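You operate a simulated robot arm through the tools that you are given. There is no shell and no other tool. Be economical: measure what you need, move in short steps, check, and stop when the job is done.

Carry out the task below with a simulated two-armed robot. There is one attempt and no reset: what you move stays moved.

## Task
Pick up the orange box with the earliest date from the top of the grey bench with one hand, pass it to the other hand and put it on the middle shelf of the grey bench.
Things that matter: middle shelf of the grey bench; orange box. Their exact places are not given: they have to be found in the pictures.

The check looks at the end state, three seconds after you hand in, the way a careful person would. Anything else that was tipped, shoved, dropped, spilled or broken makes it a failure.

## Robot
Two 7-joint arms with two-finger parallel grippers on one trunk, on a base that drives. Base frame: it is fixed to the floor where the robot stands at the start and does not move with it; the origin is under the middle of the robot, x ahead of it, y to its left, z up; the surface under the hand at the start is at about z = 0.8. Units: m, rad, N and s.
The left shoulder is at the start at [0.08, 0.131, 0.947], the right one opposite. With the tool pointing down near the work surface each hand reaches from about 0.4 to 0.86 m from the robot's upright axis, wherever it stands, measured 20 degrees to its own side. Places, roughly: middle shelf of the grey bench [0.7, -0.5, 0.5]. Payload 1.57 kg a hand.
The TCP of each hand is the grasp point between the finger pads, 0.03 m short of the fingertips. In the tool frame z runs along the fingers and y along their closing line. Largest opening 0.11 m; finger width 0.024, thickness 0.012; the body of the gripper, 0.048 by 0.112 m, starts 0.078 m behind the TCP.
Orientation is that of the tool frame in the base frame, as a unit quaternion [x, y, z, w]. With the fingers straight down and closing along the base's y, the tool's x points along the base's -x, its y along +y and its z along -z.

## Interface
- The arms move only by the tool servo_tool. It takes "left_rows", "right_rows" or both (then of equal length, played together; a hand with none holds still); each is a list that holds one entry, the list of rows, each a list of 7 numbers: the turn, a rotation vector about the base's x, y, z in rad, then the shift along the base's x, y, z in m, then the finger opening in m, from 0 to 0.11. In form: [[[rx, ry, rz, tx, ty, tz, grip], ...]]. A call has 1 to 20 rows; each row shifts and turns the commanded pose from where the row before left it. Each row takes 0.2 s and may step no farther than 0.05 m and 0.15 rad from the row before; otherwise, or with a gripper value out of range, the whole call is refused. Where a pose cannot be reached the arm comes as near as it can. A force on the tool above 40 N (or 10 N above the force at the start of the call, whichever is more), or a blocked arm, ends the call early, and 0.2 s more pass. The fingers move at their own pace (about 0.108 m/s each) and stop on an object; they squeeze with about 25 N. The grip force told is the motor's: it shows also when the fingers shut on nothing. Time passes only in rows, and 0.2 s behind the last, so rows that do not move let the fingers close. It gives the time, the measured TCP pose, the force on the tool (base axes), the opening and the grip force at its end, in the units of the frame above (readings bear some noise), with the torque about the TCP (base axes, N m) and any sound that the robot's microphone picked up.
- Cameras (640 x 400 px; columns grow to the right, rows downward): "scene" is now at [-0.0571, -0.0175, 1.4144]; the picture's right is [-0.23, -0.97, 0.00], its down [-0.59, 0.14, -0.79] and it looks along [0.77, -0.18, -0.61] (base axes); focal length 279 px, centre (320, 200). "left" rides on the left gripper at [0.07, -0.016, -0.141] in its tool frame; the picture's right is [0.23, 0.97, 0.00], its down [-0.86, 0.20, -0.48] and it looks along [-0.47, 0.11, 0.88] (tool axes); focal length 222 px, centre (320, 200). "right" rides on the right gripper at [0.07, 0.016, -0.141] in its tool frame; the picture's right is [-0.23, 0.97, 0.00], its down [-0.86, -0.20, -0.48] and it looks along [-0.47, -0.11, 0.88] (tool axes); focal length 222 px, centre (320, 200).
- snapshot(camera): a new picture of that camera. It takes no simulated time.
- drive_base(legs): drives the robot by 1 to 6 legs, each [ahead, left, turn to the left] in m, m and rad, along the robot's own axes; the way and the turn of a leg run together, so that a leg with both is an arc; at most 1.5 m and 3.142 rad a leg. The arms and the cameras ride along, it lands a little off, and it stops where it bumps. It gives what a move gives.
- turn_head(pan, tilt): turns the head with the scene camera to pan (to the left, within 1.902 rad either way) and tilt (down, from -0.506 to 1.204), counted from straight ahead of the robot. It gives what a move gives.
- measure_at(camera, pixels): for up to 12 pixels [column, row] of the newest picture of that camera ("zoom" is the newest enlarged one), the place [x, y, z] in the base frame of the surface seen there, good to about 0.003 m. It takes no simulated time.
- enlarge(camera, box): a new picture of the part [left, top, right, bottom] of that camera's present view, enlarged. It takes no simulated time.
- finish_job(): hands the job in; it is judged then, once.

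Go step by step. Measure first, check grasps and placings, and put right what went wrong. The budget is 80 turns and 70 pictures, counting those below and the enlarged ones. Unless the task says otherwise, let go and move clear before handing in, and close with one line.

The tools are called after "Emit:" as name(argument=value, ...) on one line, values as JSON. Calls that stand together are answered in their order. servo_tool: Moves the arms, as the interface text tells. Its arguments: {"type":"object","properties":{"left_rows":{"type":"array"},"right_rows":{"type":"array"}},"required":[]} The other tools are called the same way: drive_base (legs) drives the base; turn_head (pan, tilt) turns the head that bears the scene camera; snapshot (camera) takes a picture; measure_at (camera, pixels) gives the place of the surface under pixels of a picture; enlarge (camera, box) takes an enlarged picture of a part of a camera's view; finish_job () hands the job in.

At the start:

```text
t: 0.0
left_position: [0.6385, -0.0572, 1.0122]
left_tcp_rot: [0.0, 1.0, 0.0, -0.001]
left_contact_force: [-0.2, 1.3, -0.1]
left_moment: [0.0, -0.01, -0.02]
left_grip_width: 0.1097
left_gripper_force: 0.0
right_position: [0.4617, -0.4742, 1.1088]
right_tcp_rot: [0.001, 1.0, 0.0, 0.0]
right_contact_force: [-0.4, 0.1, -0.5]
right_moment: [-0.04, -0.02, -0.02]
right_grip_width: 0.1099
right_gripper_force: 0.0
robot x, y, heading: [0.0, -0.0008, -0.002]
head pan, tilt: [-0.227, 0.653]
```

scene: 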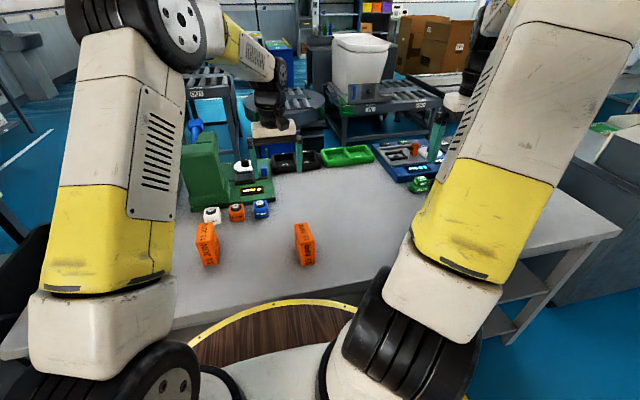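
right: 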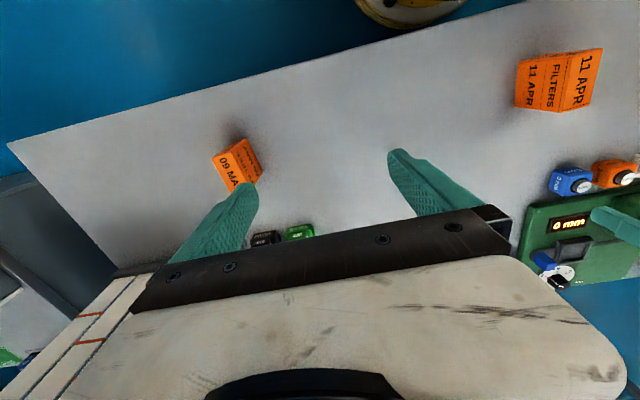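
left: 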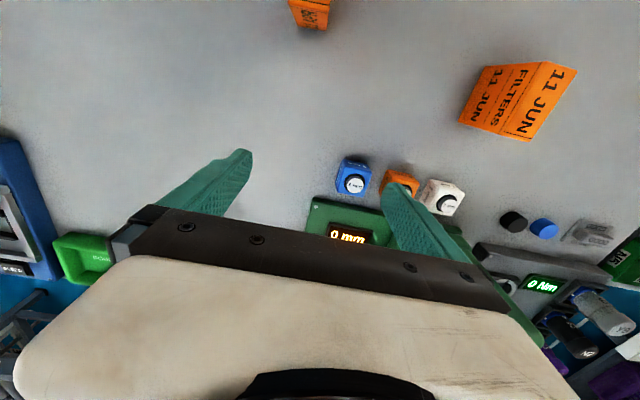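

The pictures show orange boxes dated "11 JUN", "11 APR" and "09 MA?" (right picture near (237,165)). I enlarge that one to read it, and measure the boxes.

Emit:
enlarge(camera="right", box=[180, 120, 300, 195])

Emit:
measure_at(camera="right", pixels=[[237, 165], [555, 65], [582, 70], [222, 160], [248, 150], [250, 180], [300, 100], [20, 150], [300, 232], [265, 238]])

Emit:
measure_at(camera="scene", pixels=[[207, 244], [304, 244], [520, 290], [540, 330], [530, 275], [600, 235], [420, 186]])

```text
5.33 times, centred on (240, 158) of right
```

zoom: 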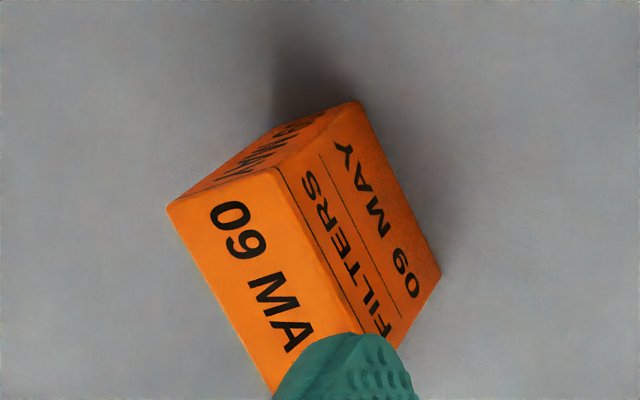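

```text
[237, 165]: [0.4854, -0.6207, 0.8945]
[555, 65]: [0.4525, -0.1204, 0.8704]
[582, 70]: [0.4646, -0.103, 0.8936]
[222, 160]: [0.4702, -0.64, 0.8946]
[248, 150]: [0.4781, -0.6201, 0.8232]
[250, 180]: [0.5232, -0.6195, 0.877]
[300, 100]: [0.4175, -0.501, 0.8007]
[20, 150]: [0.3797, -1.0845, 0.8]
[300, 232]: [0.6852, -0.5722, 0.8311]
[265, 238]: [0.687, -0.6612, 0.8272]
```

```text
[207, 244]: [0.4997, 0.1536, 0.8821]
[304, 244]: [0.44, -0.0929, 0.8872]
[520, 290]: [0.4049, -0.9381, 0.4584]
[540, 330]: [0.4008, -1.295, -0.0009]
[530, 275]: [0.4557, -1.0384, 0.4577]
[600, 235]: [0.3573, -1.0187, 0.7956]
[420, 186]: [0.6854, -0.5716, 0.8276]
```

09 MAY, 11 APR and 11 JUN are visible so far; 11 APR at about (0.45,-0.11) looks earliest. I check the labels in close-up, and for hidden boxes.

Emit:
enlarge(camera="right", box=[480, 20, 640, 120])

Emit:
measure_at(camera="right", pixels=[[604, 49], [592, 104], [562, 112], [571, 55], [515, 104], [519, 62], [570, 80], [540, 80]])

Emit:
turn_head(pan=-0.9, tilt=0.75)

Emit:
snapshot(camera="scene")

```text
4.00 times, centred on (560, 70) of right
```

zoom: 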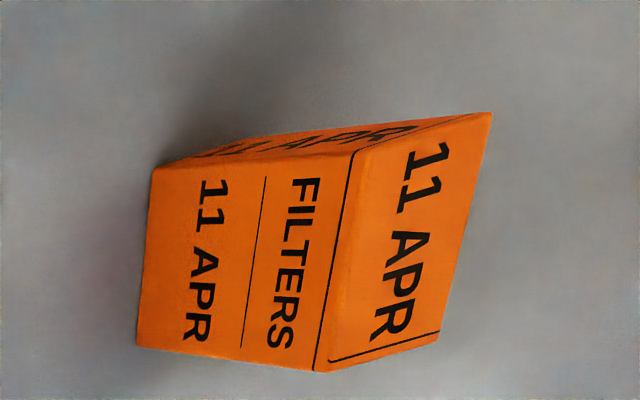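

```text
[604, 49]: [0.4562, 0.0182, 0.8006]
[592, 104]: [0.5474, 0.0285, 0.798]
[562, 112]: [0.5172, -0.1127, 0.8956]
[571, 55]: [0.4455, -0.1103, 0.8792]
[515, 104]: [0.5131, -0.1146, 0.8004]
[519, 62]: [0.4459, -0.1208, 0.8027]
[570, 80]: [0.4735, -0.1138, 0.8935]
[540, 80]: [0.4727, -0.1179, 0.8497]
```

```text
t: 1.1
left_position: [0.6387, -0.0572, 1.0111]
left_tcp_rot: [-0.001, 1.0, 0.0, 0.0]
left_contact_force: [-0.1, 0.1, -0.2]
left_moment: [0.01, -0.01, 0.01]
left_grip_width: 0.1102
left_gripper_force: 0.0
right_position: [0.4599, -0.4745, 1.1079]
right_tcp_rot: [0.0, 1.0, 0.0, 0.0]
right_contact_force: [0.4, -0.4, -0.5]
right_moment: [0.02, -0.01, -0.02]
right_grip_width: 0.1101
right_gripper_force: 0.1
robot x, y, heading: [-0.0006, 0.0011, 0.004]
head pan, tilt: [-0.901, 0.75]
```

```text
64 pictures are left
```

scene: 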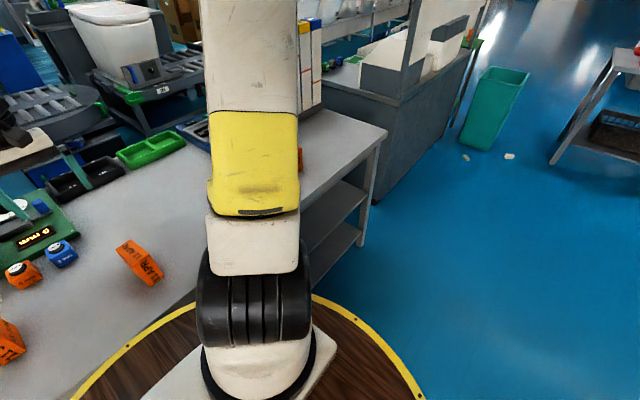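

The third dated label is confirmed as 11 APR, so that is the target. Now I measure its faces, the bench edge and the shelves in this view.

Emit:
measure_at(camera="scene", pixels=[[388, 132], [345, 190], [320, 215], [345, 232], [325, 250], [375, 150], [320, 188], [363, 225], [310, 290], [110, 345], [170, 300]])

Emit:
measure_at(camera="zoom", pixels=[[485, 118], [432, 338], [320, 365], [355, 158], [150, 172], [140, 345], [400, 240]])

Emit:
enlarge(camera="scene", box=[280, 100, 440, 300])

```text
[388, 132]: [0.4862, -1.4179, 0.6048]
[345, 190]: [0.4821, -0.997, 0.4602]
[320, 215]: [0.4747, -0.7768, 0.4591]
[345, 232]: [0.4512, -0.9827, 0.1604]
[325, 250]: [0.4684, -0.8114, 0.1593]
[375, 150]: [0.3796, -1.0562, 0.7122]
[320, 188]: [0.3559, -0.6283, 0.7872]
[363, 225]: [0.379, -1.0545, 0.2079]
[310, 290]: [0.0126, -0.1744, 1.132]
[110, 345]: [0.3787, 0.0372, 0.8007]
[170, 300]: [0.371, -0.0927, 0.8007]
```

```text
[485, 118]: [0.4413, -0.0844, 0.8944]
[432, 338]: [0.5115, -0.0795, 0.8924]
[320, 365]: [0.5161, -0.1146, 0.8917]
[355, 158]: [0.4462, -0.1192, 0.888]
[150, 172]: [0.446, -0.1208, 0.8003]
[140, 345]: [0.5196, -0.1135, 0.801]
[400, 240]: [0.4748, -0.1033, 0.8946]
```

```text
2.00 times, centred on (360, 200) of scene
```

zoom: 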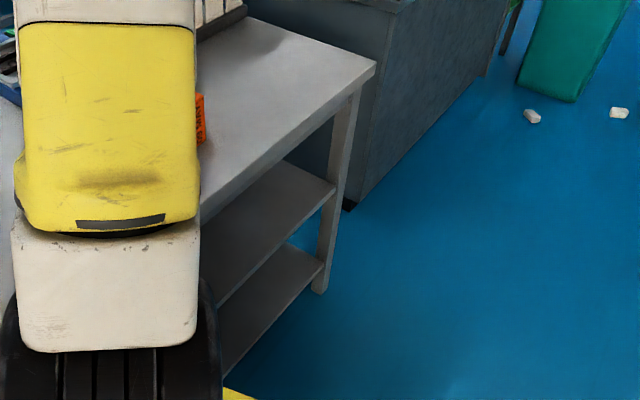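

The target box stands at about (0.48,-0.10), about 0.072 x 0.036 x 0.095 tall and turned 5 degrees. The middle shelf is at z≈0.46 and the bench front edge at x≈0.36. I bring the left hand above the box and turn the head back to watch.

Emit:
servo_tool(left_rows=[[[0, 0, 0.042, -0.037, -0.01, 0, 0.11], [0, 0, 0.043, -0.037, -0.01, 0, 0.11], [0, 0, 0, -0.037, -0.01, 0, 0.11], [0, 0, 0, -0.038, -0.011, 0, 0.11], [0, 0, 0, 0, 0, 0, 0.11]]])

Emit:
turn_head(pan=-0.2, tilt=0.75)

Emit:
snapshot(camera="scene")

Emit:
snapshot(camera="left")

```text
t: 2.2
left_position: [0.4889, -0.0988, 1.0123]
left_tcp_rot: [-0.043, 0.999, 0.0, 0.0]
left_contact_force: [0.0, 0.9, -0.1]
left_moment: [0.0, -0.01, -0.02]
left_grip_width: 0.1101
left_gripper_force: 0.0
right_position: [0.4616, -0.4757, 1.1073]
right_tcp_rot: [0.0, 1.0, 0.0, 0.0]
right_contact_force: [0.0, -1.0, -0.1]
right_moment: [-0.02, -0.01, 0.0]
right_grip_width: 0.1101
right_gripper_force: 0.1
robot x, y, heading: [-0.0014, 0.0016, -0.007]
head pan, tilt: [-0.901, 0.75]
```

```text
t: 3.3
left_position: [0.4889, -0.0981, 1.0133]
left_tcp_rot: [-0.042, 0.999, 0.001, 0.0]
left_contact_force: [0.4, -0.1, -0.5]
left_moment: [-0.03, -0.01, 0.01]
left_grip_width: 0.11
left_gripper_force: 0.0
right_position: [0.4606, -0.4741, 1.1079]
right_tcp_rot: [0.0, 1.0, 0.0, 0.001]
right_contact_force: [-0.6, -0.4, -0.5]
right_moment: [-0.03, 0.01, 0.02]
right_grip_width: 0.1102
right_gripper_force: 0.1
robot x, y, heading: [-0.0, 0.0, -0.001]
head pan, tilt: [-0.201, 0.75]
```

```text
62 pictures are left
```

scene: 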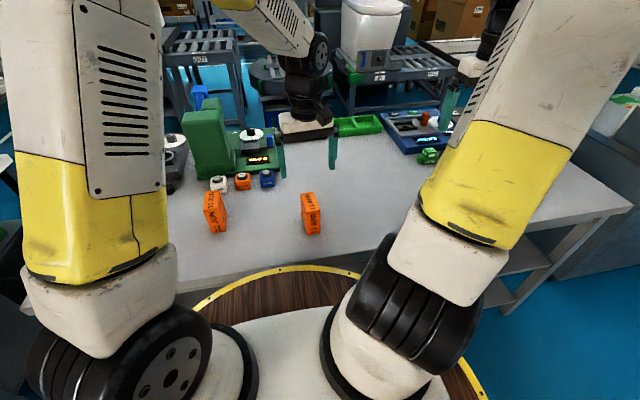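

```text
61 pictures are left
```

left: 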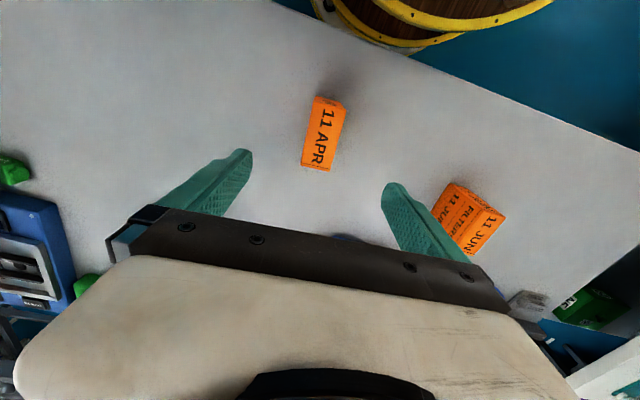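

The box sits between the fingers in the left picture, around (322,133). I measure its top once more before going down.

Emit:
measure_at(camera="left", pixels=[[317, 100], [340, 105], [304, 162], [327, 166], [322, 133], [345, 122], [330, 150]])

Emit:
measure_at(camera="scene", pixels=[[302, 196], [306, 232], [319, 205], [320, 230], [212, 210]])

```text
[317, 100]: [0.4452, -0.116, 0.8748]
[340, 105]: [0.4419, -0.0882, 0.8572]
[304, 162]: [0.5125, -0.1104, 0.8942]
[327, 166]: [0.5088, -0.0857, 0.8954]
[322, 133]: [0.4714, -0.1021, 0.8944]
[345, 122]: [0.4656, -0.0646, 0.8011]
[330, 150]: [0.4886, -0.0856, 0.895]
```

```text
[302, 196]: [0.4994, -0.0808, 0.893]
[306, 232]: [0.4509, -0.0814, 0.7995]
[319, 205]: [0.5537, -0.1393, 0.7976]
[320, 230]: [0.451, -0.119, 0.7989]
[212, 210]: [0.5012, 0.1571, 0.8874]
```

The box top is centred near (0.478,-0.099) at z 0.895, and the hand is aligned. I descend to z≈0.89 and close.

Emit:
servo_tool(left_rows=[[[0, 0, 0, 0, 0, -0.04, 0.11], [0, 0, 0, 0, 0, -0.04, 0.11], [0, 0, 0, 0, 0, -0.03, 0.11], [0, 0, 0, 0, 0, -0.013, 0.11], [0, 0, 0, 0, 0, 0, 0.11], [0, 0, 0, 0, 0, 0, 0.03], [0, 0, 0, 0, 0, 0, 0.03], [0, 0, 0, 0, 0, 0, 0.03], [0, 0, 0, 0, 0, 0, 0.03]]])

```text
t: 5.3
left_position: [0.4909, -0.0995, 0.8883]
left_tcp_rot: [-0.043, 0.999, 0.0, 0.0]
left_contact_force: [0.1, 0.3, -0.1]
left_moment: [-0.03, -0.03, 0.0]
left_grip_width: 0.0377
left_gripper_force: 25.4
right_position: [0.4623, -0.4742, 1.1083]
right_tcp_rot: [0.0, 1.0, 0.0, 0.0]
right_contact_force: [-0.3, -0.2, 0.3]
right_moment: [0.03, 0.01, -0.04]
right_grip_width: 0.1099
right_gripper_force: 0.1
robot x, y, heading: [-0.0012, 0.0017, -0.002]
head pan, tilt: [-0.201, 0.75]
```

The fingers stopped at 0.0377 m with 25 N, so the box is held. I lift it and bring it forward, squaring it to the x axis.

Emit:
servo_tool(left_rows=[[[0, 0, 0, 0, 0, 0.03, 0.03], [0, 0, 0, 0, 0, 0.04, 0.03], [0, 0, 0, 0, 0, 0.04, 0.03], [0, 0, 0, 0, 0, 0.04, 0.03], [0, 0, -0.043, 0.03, 0, 0.02, 0.03], [0, 0, -0.042, 0.03, 0, 0, 0.03], [0, 0, 0, 0.03, 0, 0, 0.03], [0, 0, 0, 0.03, 0, 0, 0.03], [0, 0, 0, 0.02, 0, 0, 0.03], [0, 0, 0, 0, 0, 0, 0.03]]])

Emit:
snapshot(camera="scene")

Emit:
snapshot(camera="left")

```text
t: 7.5
left_position: [0.6307, -0.0984, 1.0582]
left_tcp_rot: [-0.001, 1.0, 0.0, 0.0]
left_contact_force: [0.6, -0.1, -2.2]
left_moment: [0.0, -0.03, 0.0]
left_grip_width: 0.0377
left_gripper_force: 25.1
right_position: [0.4618, -0.4735, 1.1078]
right_tcp_rot: [0.0, 1.0, -0.001, -0.001]
right_contact_force: [0.5, -0.3, -0.8]
right_moment: [0.0, -0.01, 0.01]
right_grip_width: 0.11
right_gripper_force: 0.0
robot x, y, heading: [-0.0018, -0.0011, -0.001]
head pan, tilt: [-0.201, 0.75]
```

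```text
60 pictures are left
```

scene: 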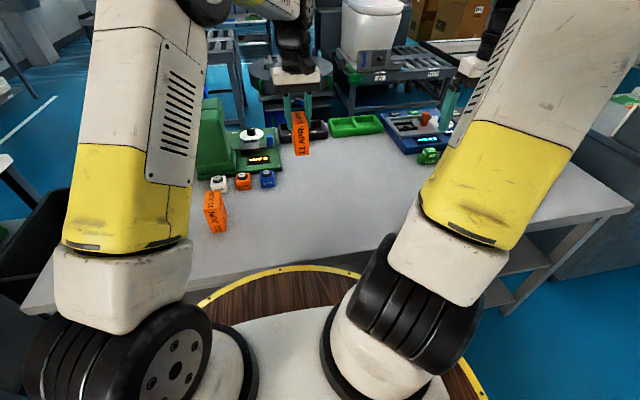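

```text
59 pictures are left
```

left: 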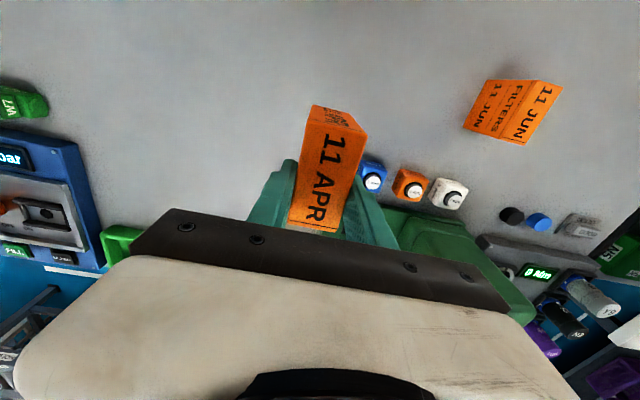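

The box is held cleanly, with its bottom at z≈0.97. Off to the side, I pitch the right hand from pointing down toward 30 degrees below horizontal, pointing ahead.

Emit:
servo_tool(right_rows=[[[0, -0.15, 0, 0.005, 0, 0, 0.11], [0, -0.15, 0, 0.005, 0, 0, 0.11], [0, -0.15, 0, 0.005, 0, 0, 0.11], [0, -0.15, 0, 0.005, 0, 0, 0.11], [0, -0.15, 0, 0.005, 0, 0, 0.11], [0, -0.15, 0, 0.005, 0, 0, 0.11], [0, -0.147, 0, 0.005, 0, 0, 0.11], [0, 0, 0, 0, 0, 0, 0.11]]])

Emit:
snapshot(camera="scene")

```text
t: 9.3
left_position: [0.631, -0.0982, 1.0596]
left_tcp_rot: [0.001, 1.0, 0.0, -0.001]
left_contact_force: [-0.1, -0.2, -2.7]
left_moment: [0.0, -0.01, -0.02]
left_grip_width: 0.0378
left_gripper_force: 24.8
right_position: [0.4959, -0.4753, 1.1079]
right_tcp_rot: [0.001, 0.866, -0.001, 0.5]
right_contact_force: [-0.2, -0.7, 0.0]
right_moment: [-0.01, 0.0, 0.01]
right_grip_width: 0.1099
right_gripper_force: 0.0
robot x, y, heading: [0.0011, -0.0007, 0.001]
head pan, tilt: [-0.201, 0.75]
```

```text
58 pictures are left
```

scene: 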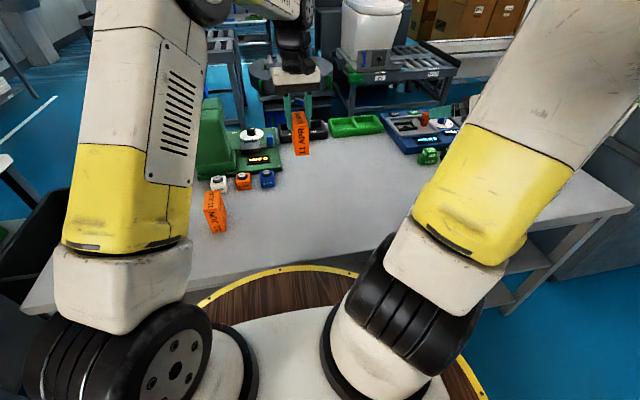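

The right hand reached the pitched pose. I tip it 5 degrees more and move it sideways to stand behind the box, in two checked stages.

Emit:
servo_tool(right_rows=[[[0, 0.087, 0, -0.01, 0.045, 0, 0.11], [0, 0, 0, -0.01, 0.045, 0, 0.11], [0, 0, 0, -0.006, 0.045, -0.004, 0.11], [0, 0, 0, 0, 0.045, -0.004, 0.11], [0, 0, 0, 0, 0.045, 0, 0.11], [0, 0, 0, 0, 0, 0, 0.11]]])

Emit:
snapshot(camera="scene")

Emit:
snapshot(camera="left")

```text
t: 10.7
left_position: [0.6317, -0.098, 1.0588]
left_tcp_rot: [0.001, 1.0, 0.0, 0.0]
left_contact_force: [0.2, 0.7, -1.9]
left_moment: [-0.03, -0.03, 0.03]
left_grip_width: 0.0379
left_gripper_force: 25.1
right_position: [0.495, -0.2624, 1.1162]
right_tcp_rot: [0.0, 0.888, 0.0, 0.46]
right_contact_force: [0.5, 1.0, 1.0]
right_moment: [0.0, 0.03, 0.0]
right_grip_width: 0.11
right_gripper_force: 0.0
right hand out of reach, approached as far as the arm can: row 4, 5
robot x, y, heading: [-0.0042, -0.0026, -0.0]
head pan, tilt: [-0.201, 0.75]
```

```text
57 pictures are left
```

scene: 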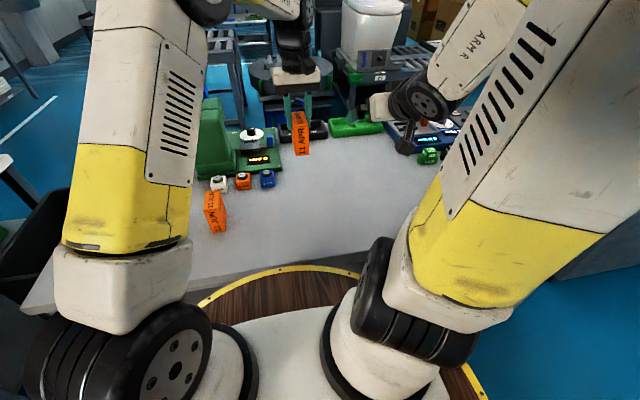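

```text
56 pictures are left
```

left: 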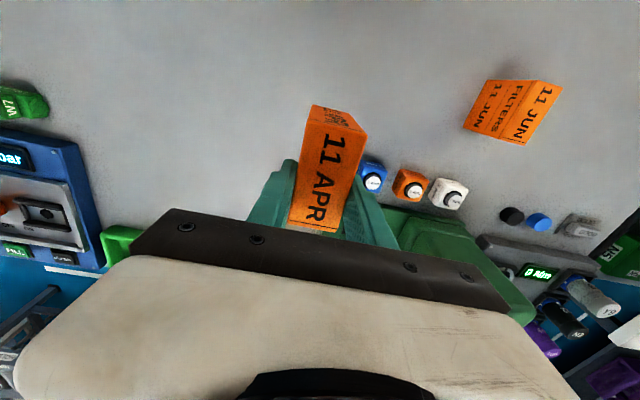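

The right arm cannot fold this close to the body, as rows 4 and 5 fell short. I carry the box farther out and to the right, to about (0.73,-0.24), so the right hand has room.

Emit:
servo_tool(left_rows=[[[0, 0, 0, 0.04, 0, 0, 0.03], [0, 0, 0, 0.04, -0.01, 0, 0.03], [0, 0, 0, 0.02, -0.03, 0, 0.03], [0, 0, 0, 0, -0.035, 0, 0.03], [0, 0, 0, 0, -0.035, 0, 0.03], [0, 0, 0, 0, -0.03, 0, 0.03], [0, 0, 0, 0, 0, 0, 0.03]]], right_rows=[[[0, 0, 0, 0.02, 0, 0, 0.11], [0, 0, 0, 0.02, 0, 0, 0.11], [0, 0, 0, 0.01, 0, 0, 0.11], [0, 0, 0, 0, 0, 0, 0.11], [0, 0, 0, 0, 0, 0, 0.11], [0, 0, 0, 0, 0, 0, 0.11], [0, 0, 0, 0, 0, 0, 0.11]]])

Emit:
snapshot(camera="scene")

Emit:
snapshot(camera="right")

```text
t: 12.3
left_position: [0.6957, -0.2096, 1.0504]
left_tcp_rot: [0.0, 1.0, 0.0, 0.0]
left_contact_force: [0.3, 0.5, -0.8]
left_moment: [0.01, -0.03, 0.0]
left_grip_width: 0.0376
left_gripper_force: 25.3
left hand out of reach, approached as far as the arm can: row 4, 5, 6
right_position: [0.5407, -0.2622, 1.1142]
right_tcp_rot: [-0.001, 0.887, 0.001, 0.462]
right_contact_force: [-0.6, 0.1, 0.7]
right_moment: [-0.03, -0.01, -0.01]
right_grip_width: 0.1102
right_gripper_force: 0.0
robot x, y, heading: [0.002, 0.0021, 0.003]
head pan, tilt: [-0.201, 0.75]
```

```text
55 pictures are left
```

scene: 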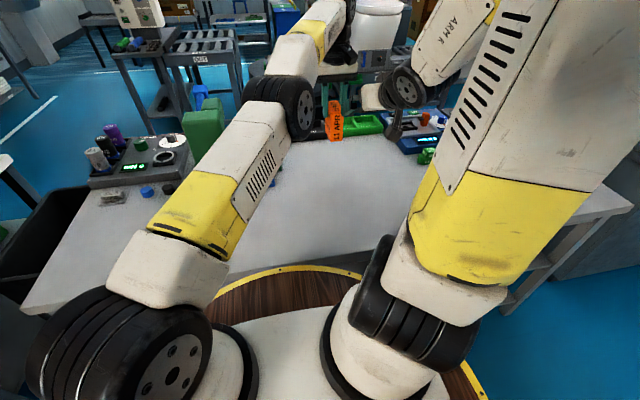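

```text
54 pictures are left
```

right: 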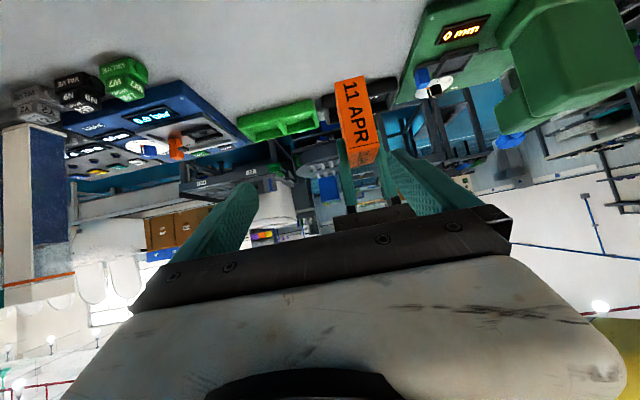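

The left arm is at its limit near (0.696,-0.21). I ease it back to (0.68,-0.205) and bring the right hand to the approach point in line with the box.

Emit:
servo_tool(left_rows=[[[0, 0, 0, -0.025, 0.016, 0, 0.03], [0, 0, 0, -0.025, 0.017, 0, 0.03], [0, 0, 0, 0, 0, 0, 0.03], [0, 0, 0, 0, 0, 0, 0.03]]], right_rows=[[[0, 0, 0, 0.02, 0.01, -0.01, 0.11], [0, 0, 0, 0.02, 0.02, -0.014, 0.11], [0, 0, 0, 0.013, 0.016, -0.014, 0.11], [0, 0, 0, 0, 0, 0, 0.11]]])

Emit:
snapshot(camera="right")

Emit:
snapshot(camera="scene")

```text
t: 13.3
left_position: [0.6938, -0.2049, 1.0624]
left_tcp_rot: [0.0, 1.0, 0.001, -0.001]
left_contact_force: [0.1, -0.2, -2.1]
left_moment: [-0.01, -0.04, -0.02]
left_grip_width: 0.0376
left_gripper_force: 24.9
left hand out of reach, approached as far as the arm can: row 1, 2
right_position: [0.5668, -0.2455, 1.1003]
right_tcp_rot: [0.0, 0.887, 0.0, 0.463]
right_contact_force: [0.0, -0.1, 0.5]
right_moment: [-0.02, -0.05, -0.05]
right_grip_width: 0.1102
right_gripper_force: 0.0
right hand out of reach, approached as far as the arm can: row 2, 3
robot x, y, heading: [0.0017, 0.0037, 0.005]
head pan, tilt: [-0.201, 0.75]
```

```text
53 pictures are left
```

right: 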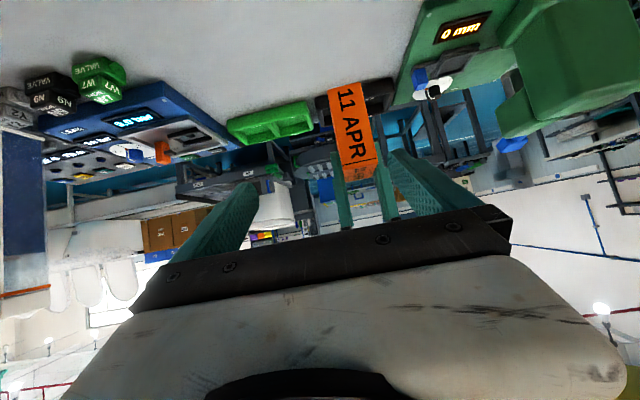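

```text
52 pictures are left
```

scene: 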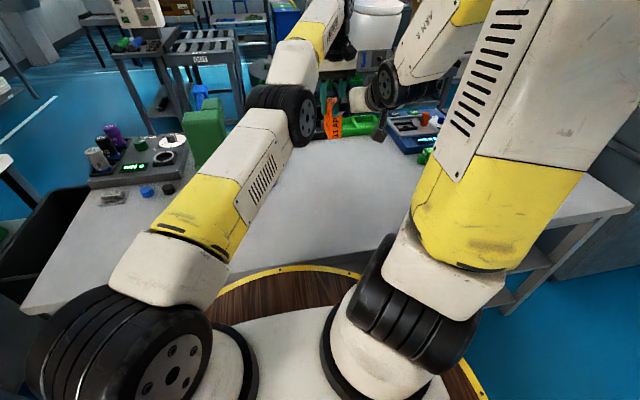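

Both arms are held off by joint limits here. A better geometry is to yaw both tools about 0.6 rad to the left, so the right arm comes in more naturally. I back the right hand off and turn both.

Emit:
servo_tool(left_rows=[[[0, 0, 0, -0.02, 0.01, 0, 0.03], [0, 0, 0, -0.02, 0.02, 0, 0.03], [0, 0, 0.12, -0.01, 0.02, 0, 0.03], [0, 0, 0.12, 0, 0.02, 0, 0.03], [0, 0, 0.12, 0, 0, 0, 0.03], [0, 0, 0.12, 0, 0, 0, 0.03], [0, 0, 0.12, 0, 0, 0, 0.03], [0, 0, 0, 0, 0, 0, 0.03]]], right_rows=[[[0, 0, 0, -0.03, -0.03, 0.01, 0.11], [0, 0, 0, -0.03, -0.04, 0.01, 0.11], [0, 0, 0.12, 0, -0.04, 0.01, 0.11], [0, 0, 0.12, 0, -0.03, 0, 0.11], [0, 0, 0.12, 0, 0, 0, 0.11], [0, 0, 0.12, 0, 0, 0, 0.11], [0, 0, 0.12, 0, 0, 0, 0.11], [0, 0, 0, 0, 0, 0, 0.11]]])

Emit:
snapshot(camera="scene")

Emit:
snapshot(camera="right")

```text
refused: row 2 steps farther than a row can; nothing moved
```

```text
51 pictures are left
```

scene: 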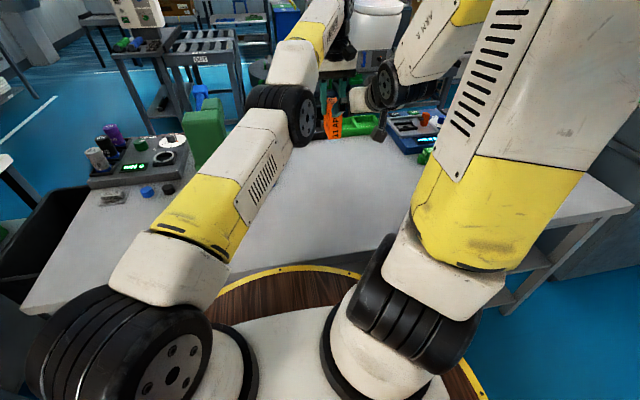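

```text
50 pictures are left
```

right: 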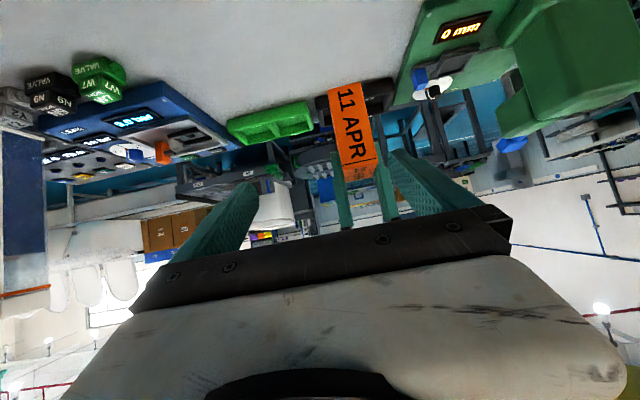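

The call was refused because one step was 0.051 m, so nothing moved. I send it again with smaller steps.

Emit:
servo_tool(left_rows=[[[0, 0, 0, -0.02, 0.01, 0, 0.03], [0, 0, 0, -0.02, 0.02, 0, 0.03], [0, 0, 0.12, -0.01, 0.02, 0, 0.03], [0, 0, 0.12, 0, 0.02, 0, 0.03], [0, 0, 0.12, 0, 0, 0, 0.03], [0, 0, 0.12, 0, 0, 0, 0.03], [0, 0, 0.12, 0, 0, 0, 0.03], [0, 0, 0, 0, 0, 0, 0.03]]], right_rows=[[[0, 0, 0, -0.03, -0.03, 0.01, 0.11], [0, 0, 0, -0.03, -0.03, 0.01, 0.11], [0, 0, 0.12, 0, -0.04, 0.01, 0.11], [0, 0, 0.12, 0, -0.03, 0, 0.11], [0, 0, 0.12, 0, 0, 0, 0.11], [0, 0, 0.12, 0, 0, 0, 0.11], [0, 0, 0.12, 0, 0, 0, 0.11], [0, 0, 0, 0, 0, 0, 0.11]]])

Emit:
snapshot(camera="scene")

Emit:
snapshot(camera="right")

```text
t: 15.1
left_position: [0.704, -0.1729, 1.0807]
left_tcp_rot: [-0.297, 0.955, 0.0, 0.001]
left_contact_force: [-1.1, 0.1, -1.8]
left_moment: [0.01, -0.01, -0.05]
left_grip_width: 0.0377
left_gripper_force: 24.5
left hand out of reach, approached as far as the arm can: row 1, 2, 3, 4
right_position: [0.5063, -0.374, 1.1318]
right_tcp_rot: [-0.263, 0.847, 0.137, 0.441]
right_contact_force: [0.5, 0.4, 1.2]
right_moment: [0.02, 0.01, 0.0]
right_grip_width: 0.11
right_gripper_force: 0.2
robot x, y, heading: [0.0027, 0.0025, -0.002]
head pan, tilt: [-0.201, 0.75]
```

```text
49 pictures are left
```

scene: 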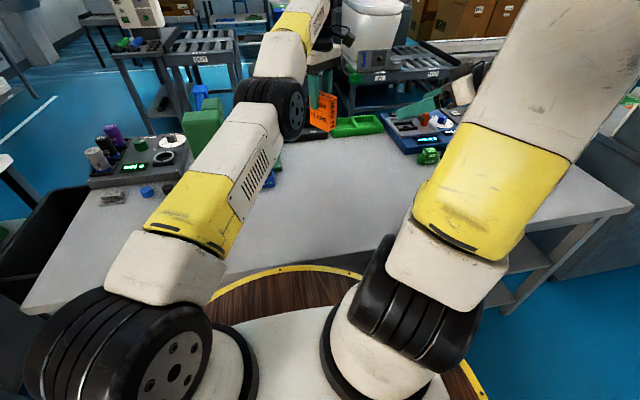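

```text
48 pictures are left
```

right: 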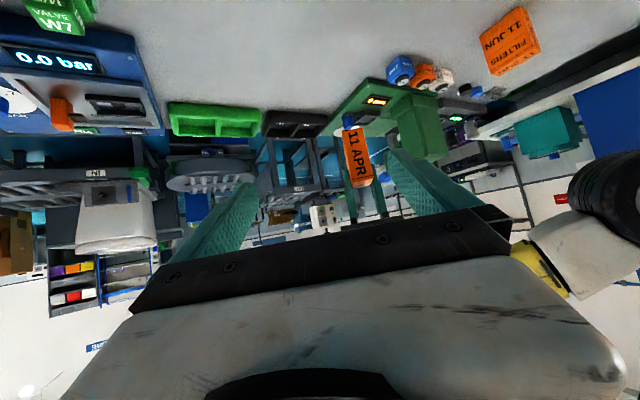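

The right hand is well posed with its new yaw, but the left arm is hung up at (0.704,-0.173,1.081). I move it back toward where it moved freely, and see what happens.

Emit:
servo_tool(left_rows=[[[0, 0, 0, 0, 0.03, 0, 0.03], [0, 0, 0, 0, 0.03, 0, 0.03], [0, 0, 0, -0.02, 0.02, 0, 0.03], [0, 0, 0, 0, 0, 0, 0.03], [0, 0, 0, 0, 0, 0, 0.03]]])

Emit:
snapshot(camera="scene")

```text
t: 16.3
left_position: [0.7259, -0.1113, 1.0976]
left_tcp_rot: [-0.296, 0.955, 0.001, -0.002]
left_contact_force: [0.6, 0.6, -0.9]
left_moment: [0.01, -0.03, -0.01]
left_grip_width: 0.0377
left_gripper_force: 24.8
left hand out of reach, approached as far as the arm can: row 1, 2, 3
right_position: [0.5064, -0.3744, 1.1306]
right_tcp_rot: [-0.263, 0.847, 0.137, 0.441]
right_contact_force: [-0.2, 0.2, -0.3]
right_moment: [-0.02, -0.01, 0.0]
right_grip_width: 0.1101
right_gripper_force: 0.0
robot x, y, heading: [0.0009, -0.0009, 0.0]
head pan, tilt: [-0.201, 0.75]
```

```text
47 pictures are left
```

scene: 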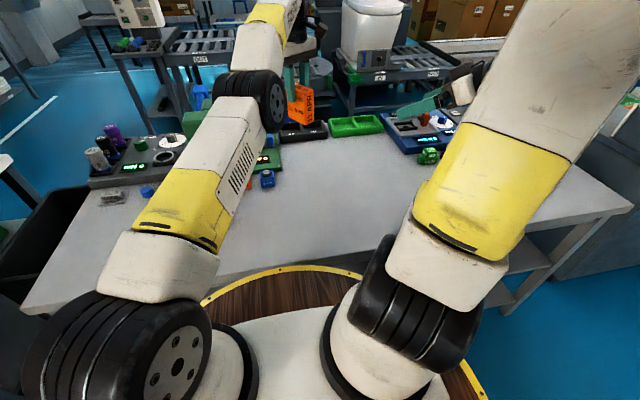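

The left elbow has dropped low and forward, so the wrist is likely at its bend limit. I swing the hand out to its own side so that the elbow can come up again.

Emit:
servo_tool(left_rows=[[[0, 0, 0, 0, 0.045, 0, 0.03], [0, 0, 0, 0, 0.045, 0, 0.03], [0, 0, 0, 0, 0.045, 0, 0.03], [0, 0, 0, 0, 0.045, 0, 0.03], [0, 0, 0, 0, 0.045, 0, 0.03], [0, 0, 0, 0, 0, 0, 0.03], [0, 0, 0, 0, 0, 0, 0.03]]])

Emit:
snapshot(camera="scene")

```text
t: 17.9
left_position: [0.7688, 0.1008, 1.1164]
left_tcp_rot: [-0.296, 0.955, 0.0, -0.002]
left_contact_force: [-0.5, 0.4, -1.8]
left_moment: [-0.01, 0.02, -0.03]
left_grip_width: 0.0376
left_gripper_force: 25.0
left hand out of reach, approached as far as the arm can: row 1, 2, 3, 4, 5
right_position: [0.5071, -0.3745, 1.1315]
right_tcp_rot: [-0.263, 0.847, 0.137, 0.442]
right_contact_force: [0.0, 0.6, 0.1]
right_moment: [-0.02, 0.0, -0.03]
right_grip_width: 0.1105
right_gripper_force: 0.0
robot x, y, heading: [-0.0015, 0.0039, -0.0]
head pan, tilt: [-0.201, 0.75]
```

```text
46 pictures are left
```

scene: 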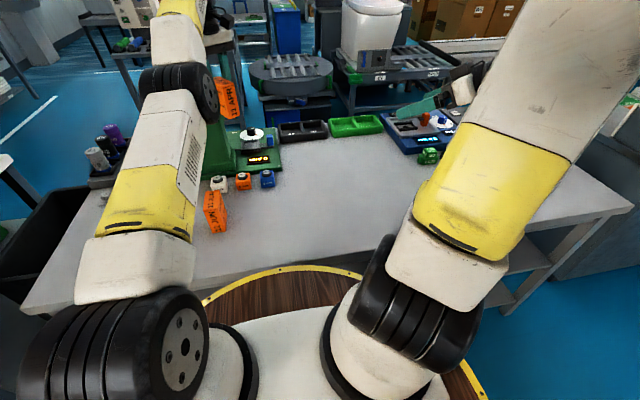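

The hand has been sliding on a sphere of constant radius (about 0.69 m) around the shoulder, so the arm is fully stretched, not bent. I pull it straight in toward the shoulder with larger steps.

Emit:
servo_tool(left_rows=[[[0, 0, 0, -0.045, 0, -0.02, 0.03], [0, 0, 0, -0.045, 0, -0.02, 0.03], [0, 0, 0, -0.045, 0, -0.02, 0.03], [0, 0, 0, 0, 0, 0, 0.03]]])

```text
t: 18.9
left_position: [0.7718, 0.0965, 1.1116]
left_tcp_rot: [-0.296, 0.955, 0.0, -0.001]
left_contact_force: [0.5, 1.0, -1.3]
left_moment: [0.01, 0.02, -0.03]
left_grip_width: 0.0377
left_gripper_force: 24.7
left hand out of reach, approached as far as the arm can: row 1, 2, 3
right_position: [0.5073, -0.3746, 1.1317]
right_tcp_rot: [-0.263, 0.847, 0.137, 0.441]
right_contact_force: [-0.2, -0.4, 0.5]
right_moment: [0.02, -0.01, 0.02]
right_grip_width: 0.1101
right_gripper_force: 0.0
robot x, y, heading: [-0.0027, -0.0014, -0.004]
head pan, tilt: [-0.201, 0.75]
```

It is still stuck. I look at the left arm directly to see its true shape.

Emit:
turn_head(pan=0.25, tilt=0.25)

Emit:
snapshot(camera="scene")

Emit:
snapshot(camera="right")

```text
t: 19.9
left_position: [0.7725, 0.0978, 1.1104]
left_tcp_rot: [-0.295, 0.955, 0.0, -0.001]
left_contact_force: [-0.6, 0.1, -0.7]
left_moment: [0.01, -0.04, 0.02]
left_grip_width: 0.0377
left_gripper_force: 24.7
right_position: [0.5069, -0.3742, 1.1325]
right_tcp_rot: [-0.262, 0.847, 0.136, 0.441]
right_contact_force: [0.4, 0.6, -0.4]
right_moment: [0.01, 0.03, 0.01]
right_grip_width: 0.1101
right_gripper_force: 0.1
robot x, y, heading: [0.0001, -0.0012, -0.003]
head pan, tilt: [0.25, 0.25]
```

```text
45 pictures are left
```

scene: 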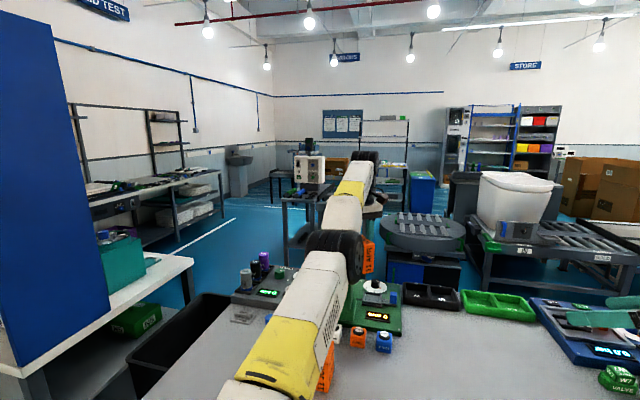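

```text
44 pictures are left
```

right: 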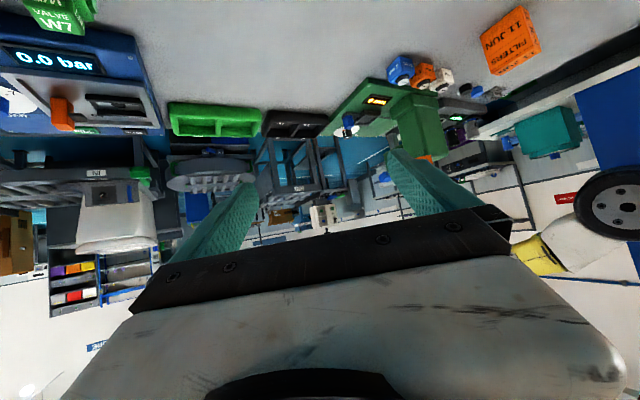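

The left arm does look straight from shoulder to wrist. I measure points along it to confirm.

Emit:
measure_at(camera="scene", pixels=[[265, 365], [310, 300], [330, 250], [342, 215], [350, 185], [362, 160], [370, 255]])

Emit:
servo_tool(left_rows=[[[0, 0, 0, -0.02, 0, 0.045, 0.03], [0, 0, 0, -0.02, 0, 0.045, 0.03], [0, 0, 0, -0.02, 0, 0.045, 0.03], [0, 0, 0, 0, 0, 0, 0.03]]])

```text
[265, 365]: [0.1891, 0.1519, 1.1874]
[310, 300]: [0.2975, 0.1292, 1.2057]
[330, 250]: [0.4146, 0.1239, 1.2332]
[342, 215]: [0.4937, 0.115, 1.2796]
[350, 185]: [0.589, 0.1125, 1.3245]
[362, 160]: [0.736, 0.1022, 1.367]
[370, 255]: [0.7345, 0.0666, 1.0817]
```

```text
t: 20.9
left_position: [0.7288, 0.095, 1.2113]
left_tcp_rot: [-0.296, 0.955, 0.0, 0.001]
left_contact_force: [-0.6, 0.2, -1.8]
left_moment: [-0.01, -0.02, 0.0]
left_grip_width: 0.0377
left_gripper_force: 24.7
left hand out of reach, approached as far as the arm can: row 3
right_position: [0.5069, -0.3743, 1.1312]
right_tcp_rot: [-0.262, 0.847, 0.137, 0.441]
right_contact_force: [0.3, 0.6, -0.3]
right_moment: [0.01, -0.01, 0.01]
right_grip_width: 0.1101
right_gripper_force: 0.0
robot x, y, heading: [0.0004, 0.005, -0.0]
head pan, tilt: [0.25, 0.25]
```

Moving up was followed, so a nearly tangential path works. I now come down steeply with x almost fixed, which should bend the elbow gradually.

Emit:
servo_tool(left_rows=[[[0, 0, 0, 0.015, 0, -0.035, 0.03], [0, 0, 0, 0.012, 0, -0.04, 0.03], [0, 0, 0, 0.005, 0, -0.04, 0.03], [0, 0, 0, 0, 0, -0.04, 0.03], [0, 0, 0, 0, 0, 0, 0.03]]])

Emit:
snapshot(camera="scene")

```text
t: 22.1
left_position: [0.7866, 0.0953, 1.0647]
left_tcp_rot: [-0.295, 0.956, 0.0, -0.001]
left_contact_force: [-0.3, -3.8, 2.3]
left_moment: [-0.04, -0.06, 0.01]
left_grip_width: 0.0378
left_gripper_force: 25.5
left hand out of reach, approached as far as the arm can: row 1, 2, 3, 4
right_position: [0.5058, -0.3746, 1.1319]
right_tcp_rot: [-0.262, 0.847, 0.136, 0.442]
right_contact_force: [-0.5, -0.4, -0.2]
right_moment: [0.02, -0.02, 0.01]
right_grip_width: 0.11
right_gripper_force: 0.1
robot x, y, heading: [0.0048, 0.0041, 0.003]
head pan, tilt: [0.25, 0.25]
```

```text
43 pictures are left
```

scene: 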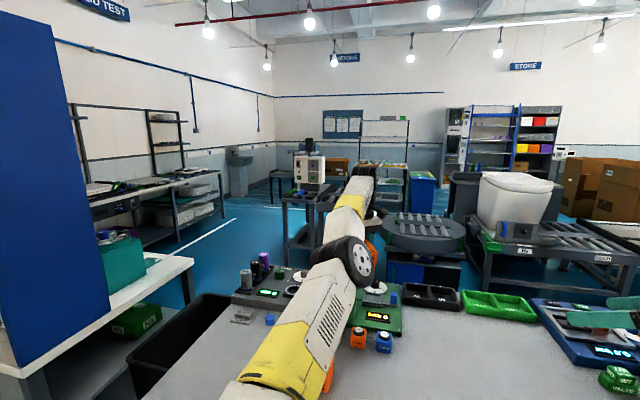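

The force reads [-0.3,-3.8,2.3], so the box may be touching the green fixture. I check with the left camera before moving on.

Emit:
snapshot(camera="left")

Emit:
snapshot(camera="right")

```text
42 pictures are left
```

left: 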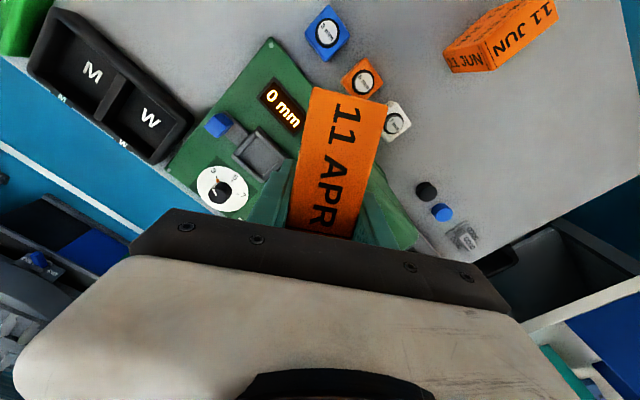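

```text
41 pictures are left
```

right: 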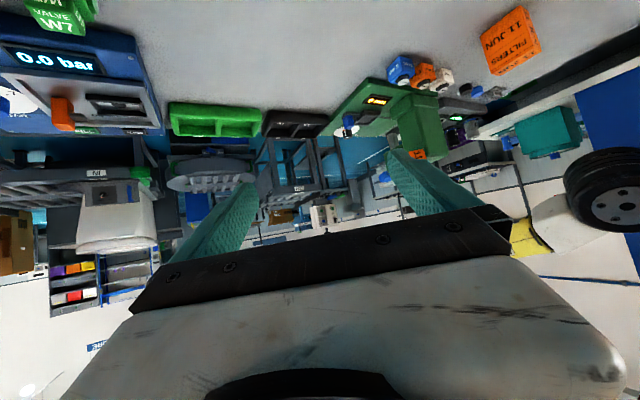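

There was probably a light touch on the green column. I go up and inward to clear it and to bend the elbow.

Emit:
servo_tool(left_rows=[[[0, 0, 0, -0.02, 0, 0.04, 0.03], [0, 0, 0, -0.025, 0, 0.04, 0.03], [0, 0, 0, -0.035, 0, 0.03, 0.03], [0, 0, 0, -0.04, 0, 0.03, 0.03], [0, 0, 0, -0.04, 0, 0.02, 0.03], [0, 0, 0, 0, 0, 0, 0.03]]])

Emit:
snapshot(camera="scene")

```text
t: 23.4
left_position: [0.658, 0.0909, 1.2415]
left_tcp_rot: [-0.297, 0.955, 0.0, 0.001]
left_contact_force: [0.3, -0.1, -0.8]
left_moment: [0.04, -0.01, 0.02]
left_grip_width: 0.0375
left_gripper_force: 25.4
left hand out of reach, approached as far as the arm can: row 1, 2, 3
right_position: [0.5072, -0.3738, 1.1317]
right_tcp_rot: [-0.263, 0.847, 0.137, 0.441]
right_contact_force: [0.3, -0.5, 0.2]
right_moment: [0.01, 0.01, 0.01]
right_grip_width: 0.1099
right_gripper_force: 0.0
robot x, y, heading: [0.0027, -0.0001, 0.005]
head pan, tilt: [0.25, 0.25]
```

```text
40 pictures are left
```

scene: 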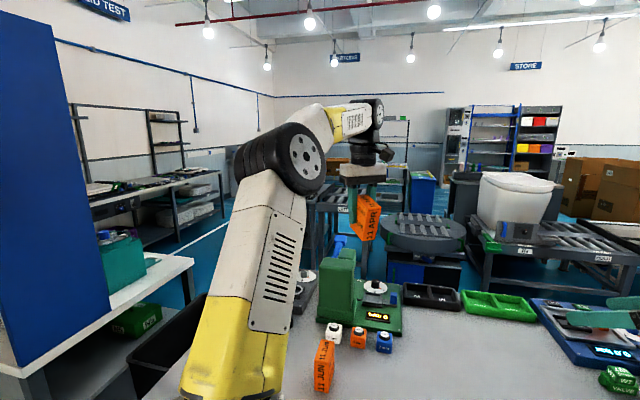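

The elbow is bent again and the green fixture stands undisturbed. I bring the box to the meeting place near (0.62,-0.12,1.08), well inside reach.

Emit:
servo_tool(left_rows=[[[0, 0, 0, -0.02, -0.03, 0, 0.03], [0, 0, 0, -0.015, -0.035, -0.02, 0.03], [0, 0, 0, 0, -0.035, -0.03, 0.03], [0, 0, 0, 0, -0.035, -0.03, 0.03], [0, 0, 0, 0, -0.035, -0.03, 0.03], [0, 0, 0, 0, -0.035, -0.03, 0.03], [0, 0, 0, 0, -0.01, -0.02, 0.03], [0, 0, 0, 0, 0, 0, 0.03]]])

Emit:
turn_head(pan=-0.2, tilt=0.5)

Emit:
snapshot(camera="scene")

Emit:
snapshot(camera="right")

```text
t: 25.2
left_position: [0.6245, -0.1252, 1.08]
left_tcp_rot: [-0.295, 0.955, 0.0, 0.0]
left_contact_force: [-0.3, -1.6, -1.5]
left_moment: [0.04, -0.02, 0.01]
left_grip_width: 0.0376
left_gripper_force: 24.8
right_position: [0.5064, -0.375, 1.1314]
right_tcp_rot: [-0.262, 0.848, 0.136, 0.441]
right_contact_force: [0.4, 0.2, 0.7]
right_moment: [0.0, -0.03, 0.03]
right_grip_width: 0.1098
right_gripper_force: 0.1
robot x, y, heading: [-0.0026, 0.0018, -0.005]
head pan, tilt: [0.25, 0.25]
```

```text
t: 26.1
left_position: [0.6244, -0.1239, 1.0802]
left_tcp_rot: [-0.296, 0.955, 0.0, 0.0]
left_contact_force: [-0.4, -0.3, -1.3]
left_moment: [0.02, -0.01, -0.03]
left_grip_width: 0.0377
left_gripper_force: 25.2
right_position: [0.506, -0.3736, 1.1327]
right_tcp_rot: [-0.263, 0.847, 0.137, 0.442]
right_contact_force: [0.8, -1.0, -0.2]
right_moment: [-0.01, 0.01, -0.03]
right_grip_width: 0.11
right_gripper_force: 0.0
robot x, y, heading: [0.0016, -0.0001, -0.002]
head pan, tilt: [-0.201, 0.499]
```

```text
39 pictures are left
```

scene: 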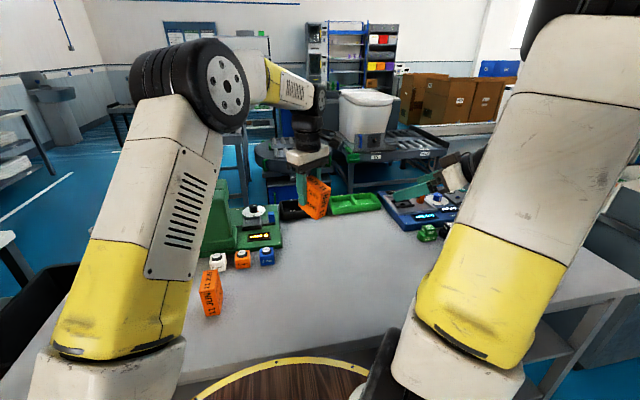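

```text
38 pictures are left
```

right: 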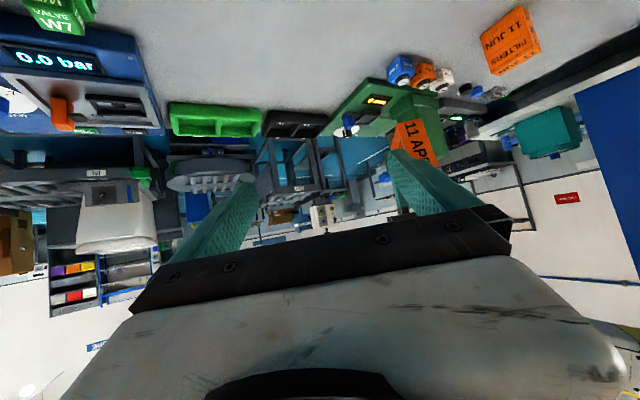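

Everything is steady, with the box yawed 0.6 rad like the right hand. I sweep the right hand to the approach point, in line with the box and about 0.11 m back along its tool axis.

Emit:
servo_tool(right_rows=[[[0, 0, 0, 0, 0.037, -0.008, 0.11], [0, 0, 0, 0, 0.037, -0.008, 0.11], [0, 0, 0, 0.005, 0.037, -0.009, 0.11], [0, 0, 0, 0.009, 0.037, -0.009, 0.11], [0, 0, 0, 0.009, 0.037, -0.009, 0.11], [0, 0, 0, 0, 0, 0, 0.11]]])

Emit:
snapshot(camera="right")

Emit:
snapshot(camera="left")

Emit:
snapshot(camera="scene")

```text
t: 27.6
left_position: [0.6258, -0.1238, 1.0811]
left_tcp_rot: [-0.296, 0.955, 0.0, 0.0]
left_contact_force: [-0.6, 0.7, -1.1]
left_moment: [0.02, -0.02, -0.01]
left_grip_width: 0.0376
left_gripper_force: 24.7
right_position: [0.5319, -0.1909, 1.0852]
right_tcp_rot: [-0.263, 0.847, 0.137, 0.441]
right_contact_force: [0.6, -0.2, 0.1]
right_moment: [0.0, -0.02, -0.02]
right_grip_width: 0.1098
right_gripper_force: 0.1
robot x, y, heading: [0.0018, 0.0022, -0.001]
head pan, tilt: [-0.201, 0.499]
```

```text
37 pictures are left
```

right: 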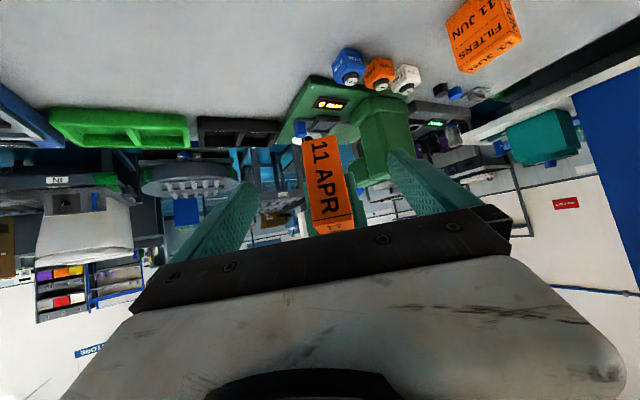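

```text
36 pictures are left
```

left: 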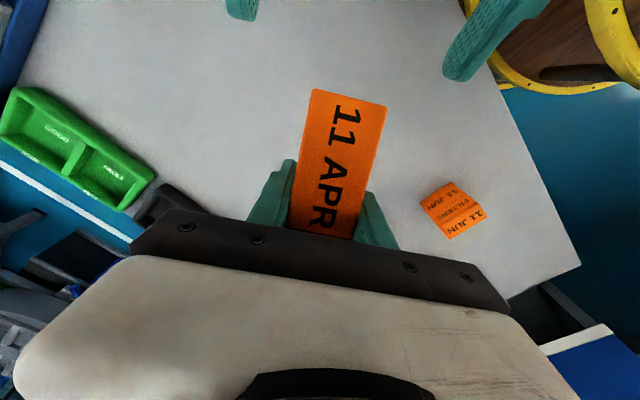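

```text
35 pictures are left
```

scene: 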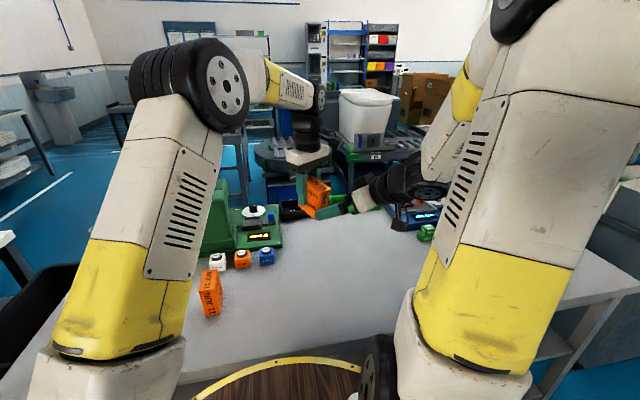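

The right hand is at the approach point. I measure the box corners to fix the final approach.

Emit:
measure_at(camera="right", pixels=[[306, 145], [338, 140], [317, 228], [353, 222], [330, 190], [345, 185], [312, 138]])

Emit:
measure_at(camera="left", pixels=[[315, 94], [383, 108], [294, 225], [350, 234], [335, 150]])

Emit:
enlarge(camera="right", box=[240, 100, 440, 250])

```text
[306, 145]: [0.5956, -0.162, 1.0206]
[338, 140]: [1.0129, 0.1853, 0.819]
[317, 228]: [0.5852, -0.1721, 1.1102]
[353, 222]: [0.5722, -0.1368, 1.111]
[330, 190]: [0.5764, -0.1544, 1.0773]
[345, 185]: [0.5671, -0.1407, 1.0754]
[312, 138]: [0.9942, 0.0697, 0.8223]
```

```text
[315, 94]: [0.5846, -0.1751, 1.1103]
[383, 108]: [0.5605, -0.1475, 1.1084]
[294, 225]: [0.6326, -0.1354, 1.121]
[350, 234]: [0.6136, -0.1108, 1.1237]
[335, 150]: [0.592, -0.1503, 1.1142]
```

```text
2.67 times, centred on (340, 175) of right
```

zoom: 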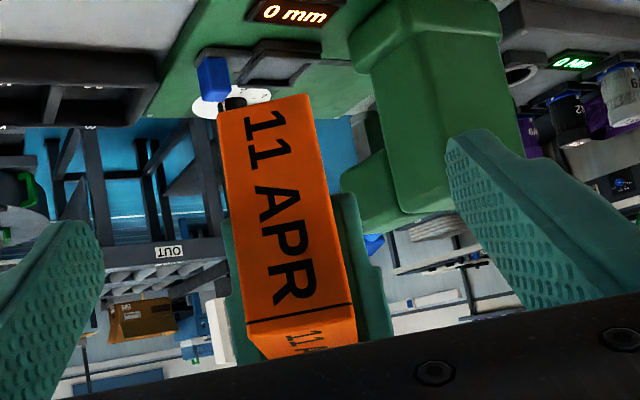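

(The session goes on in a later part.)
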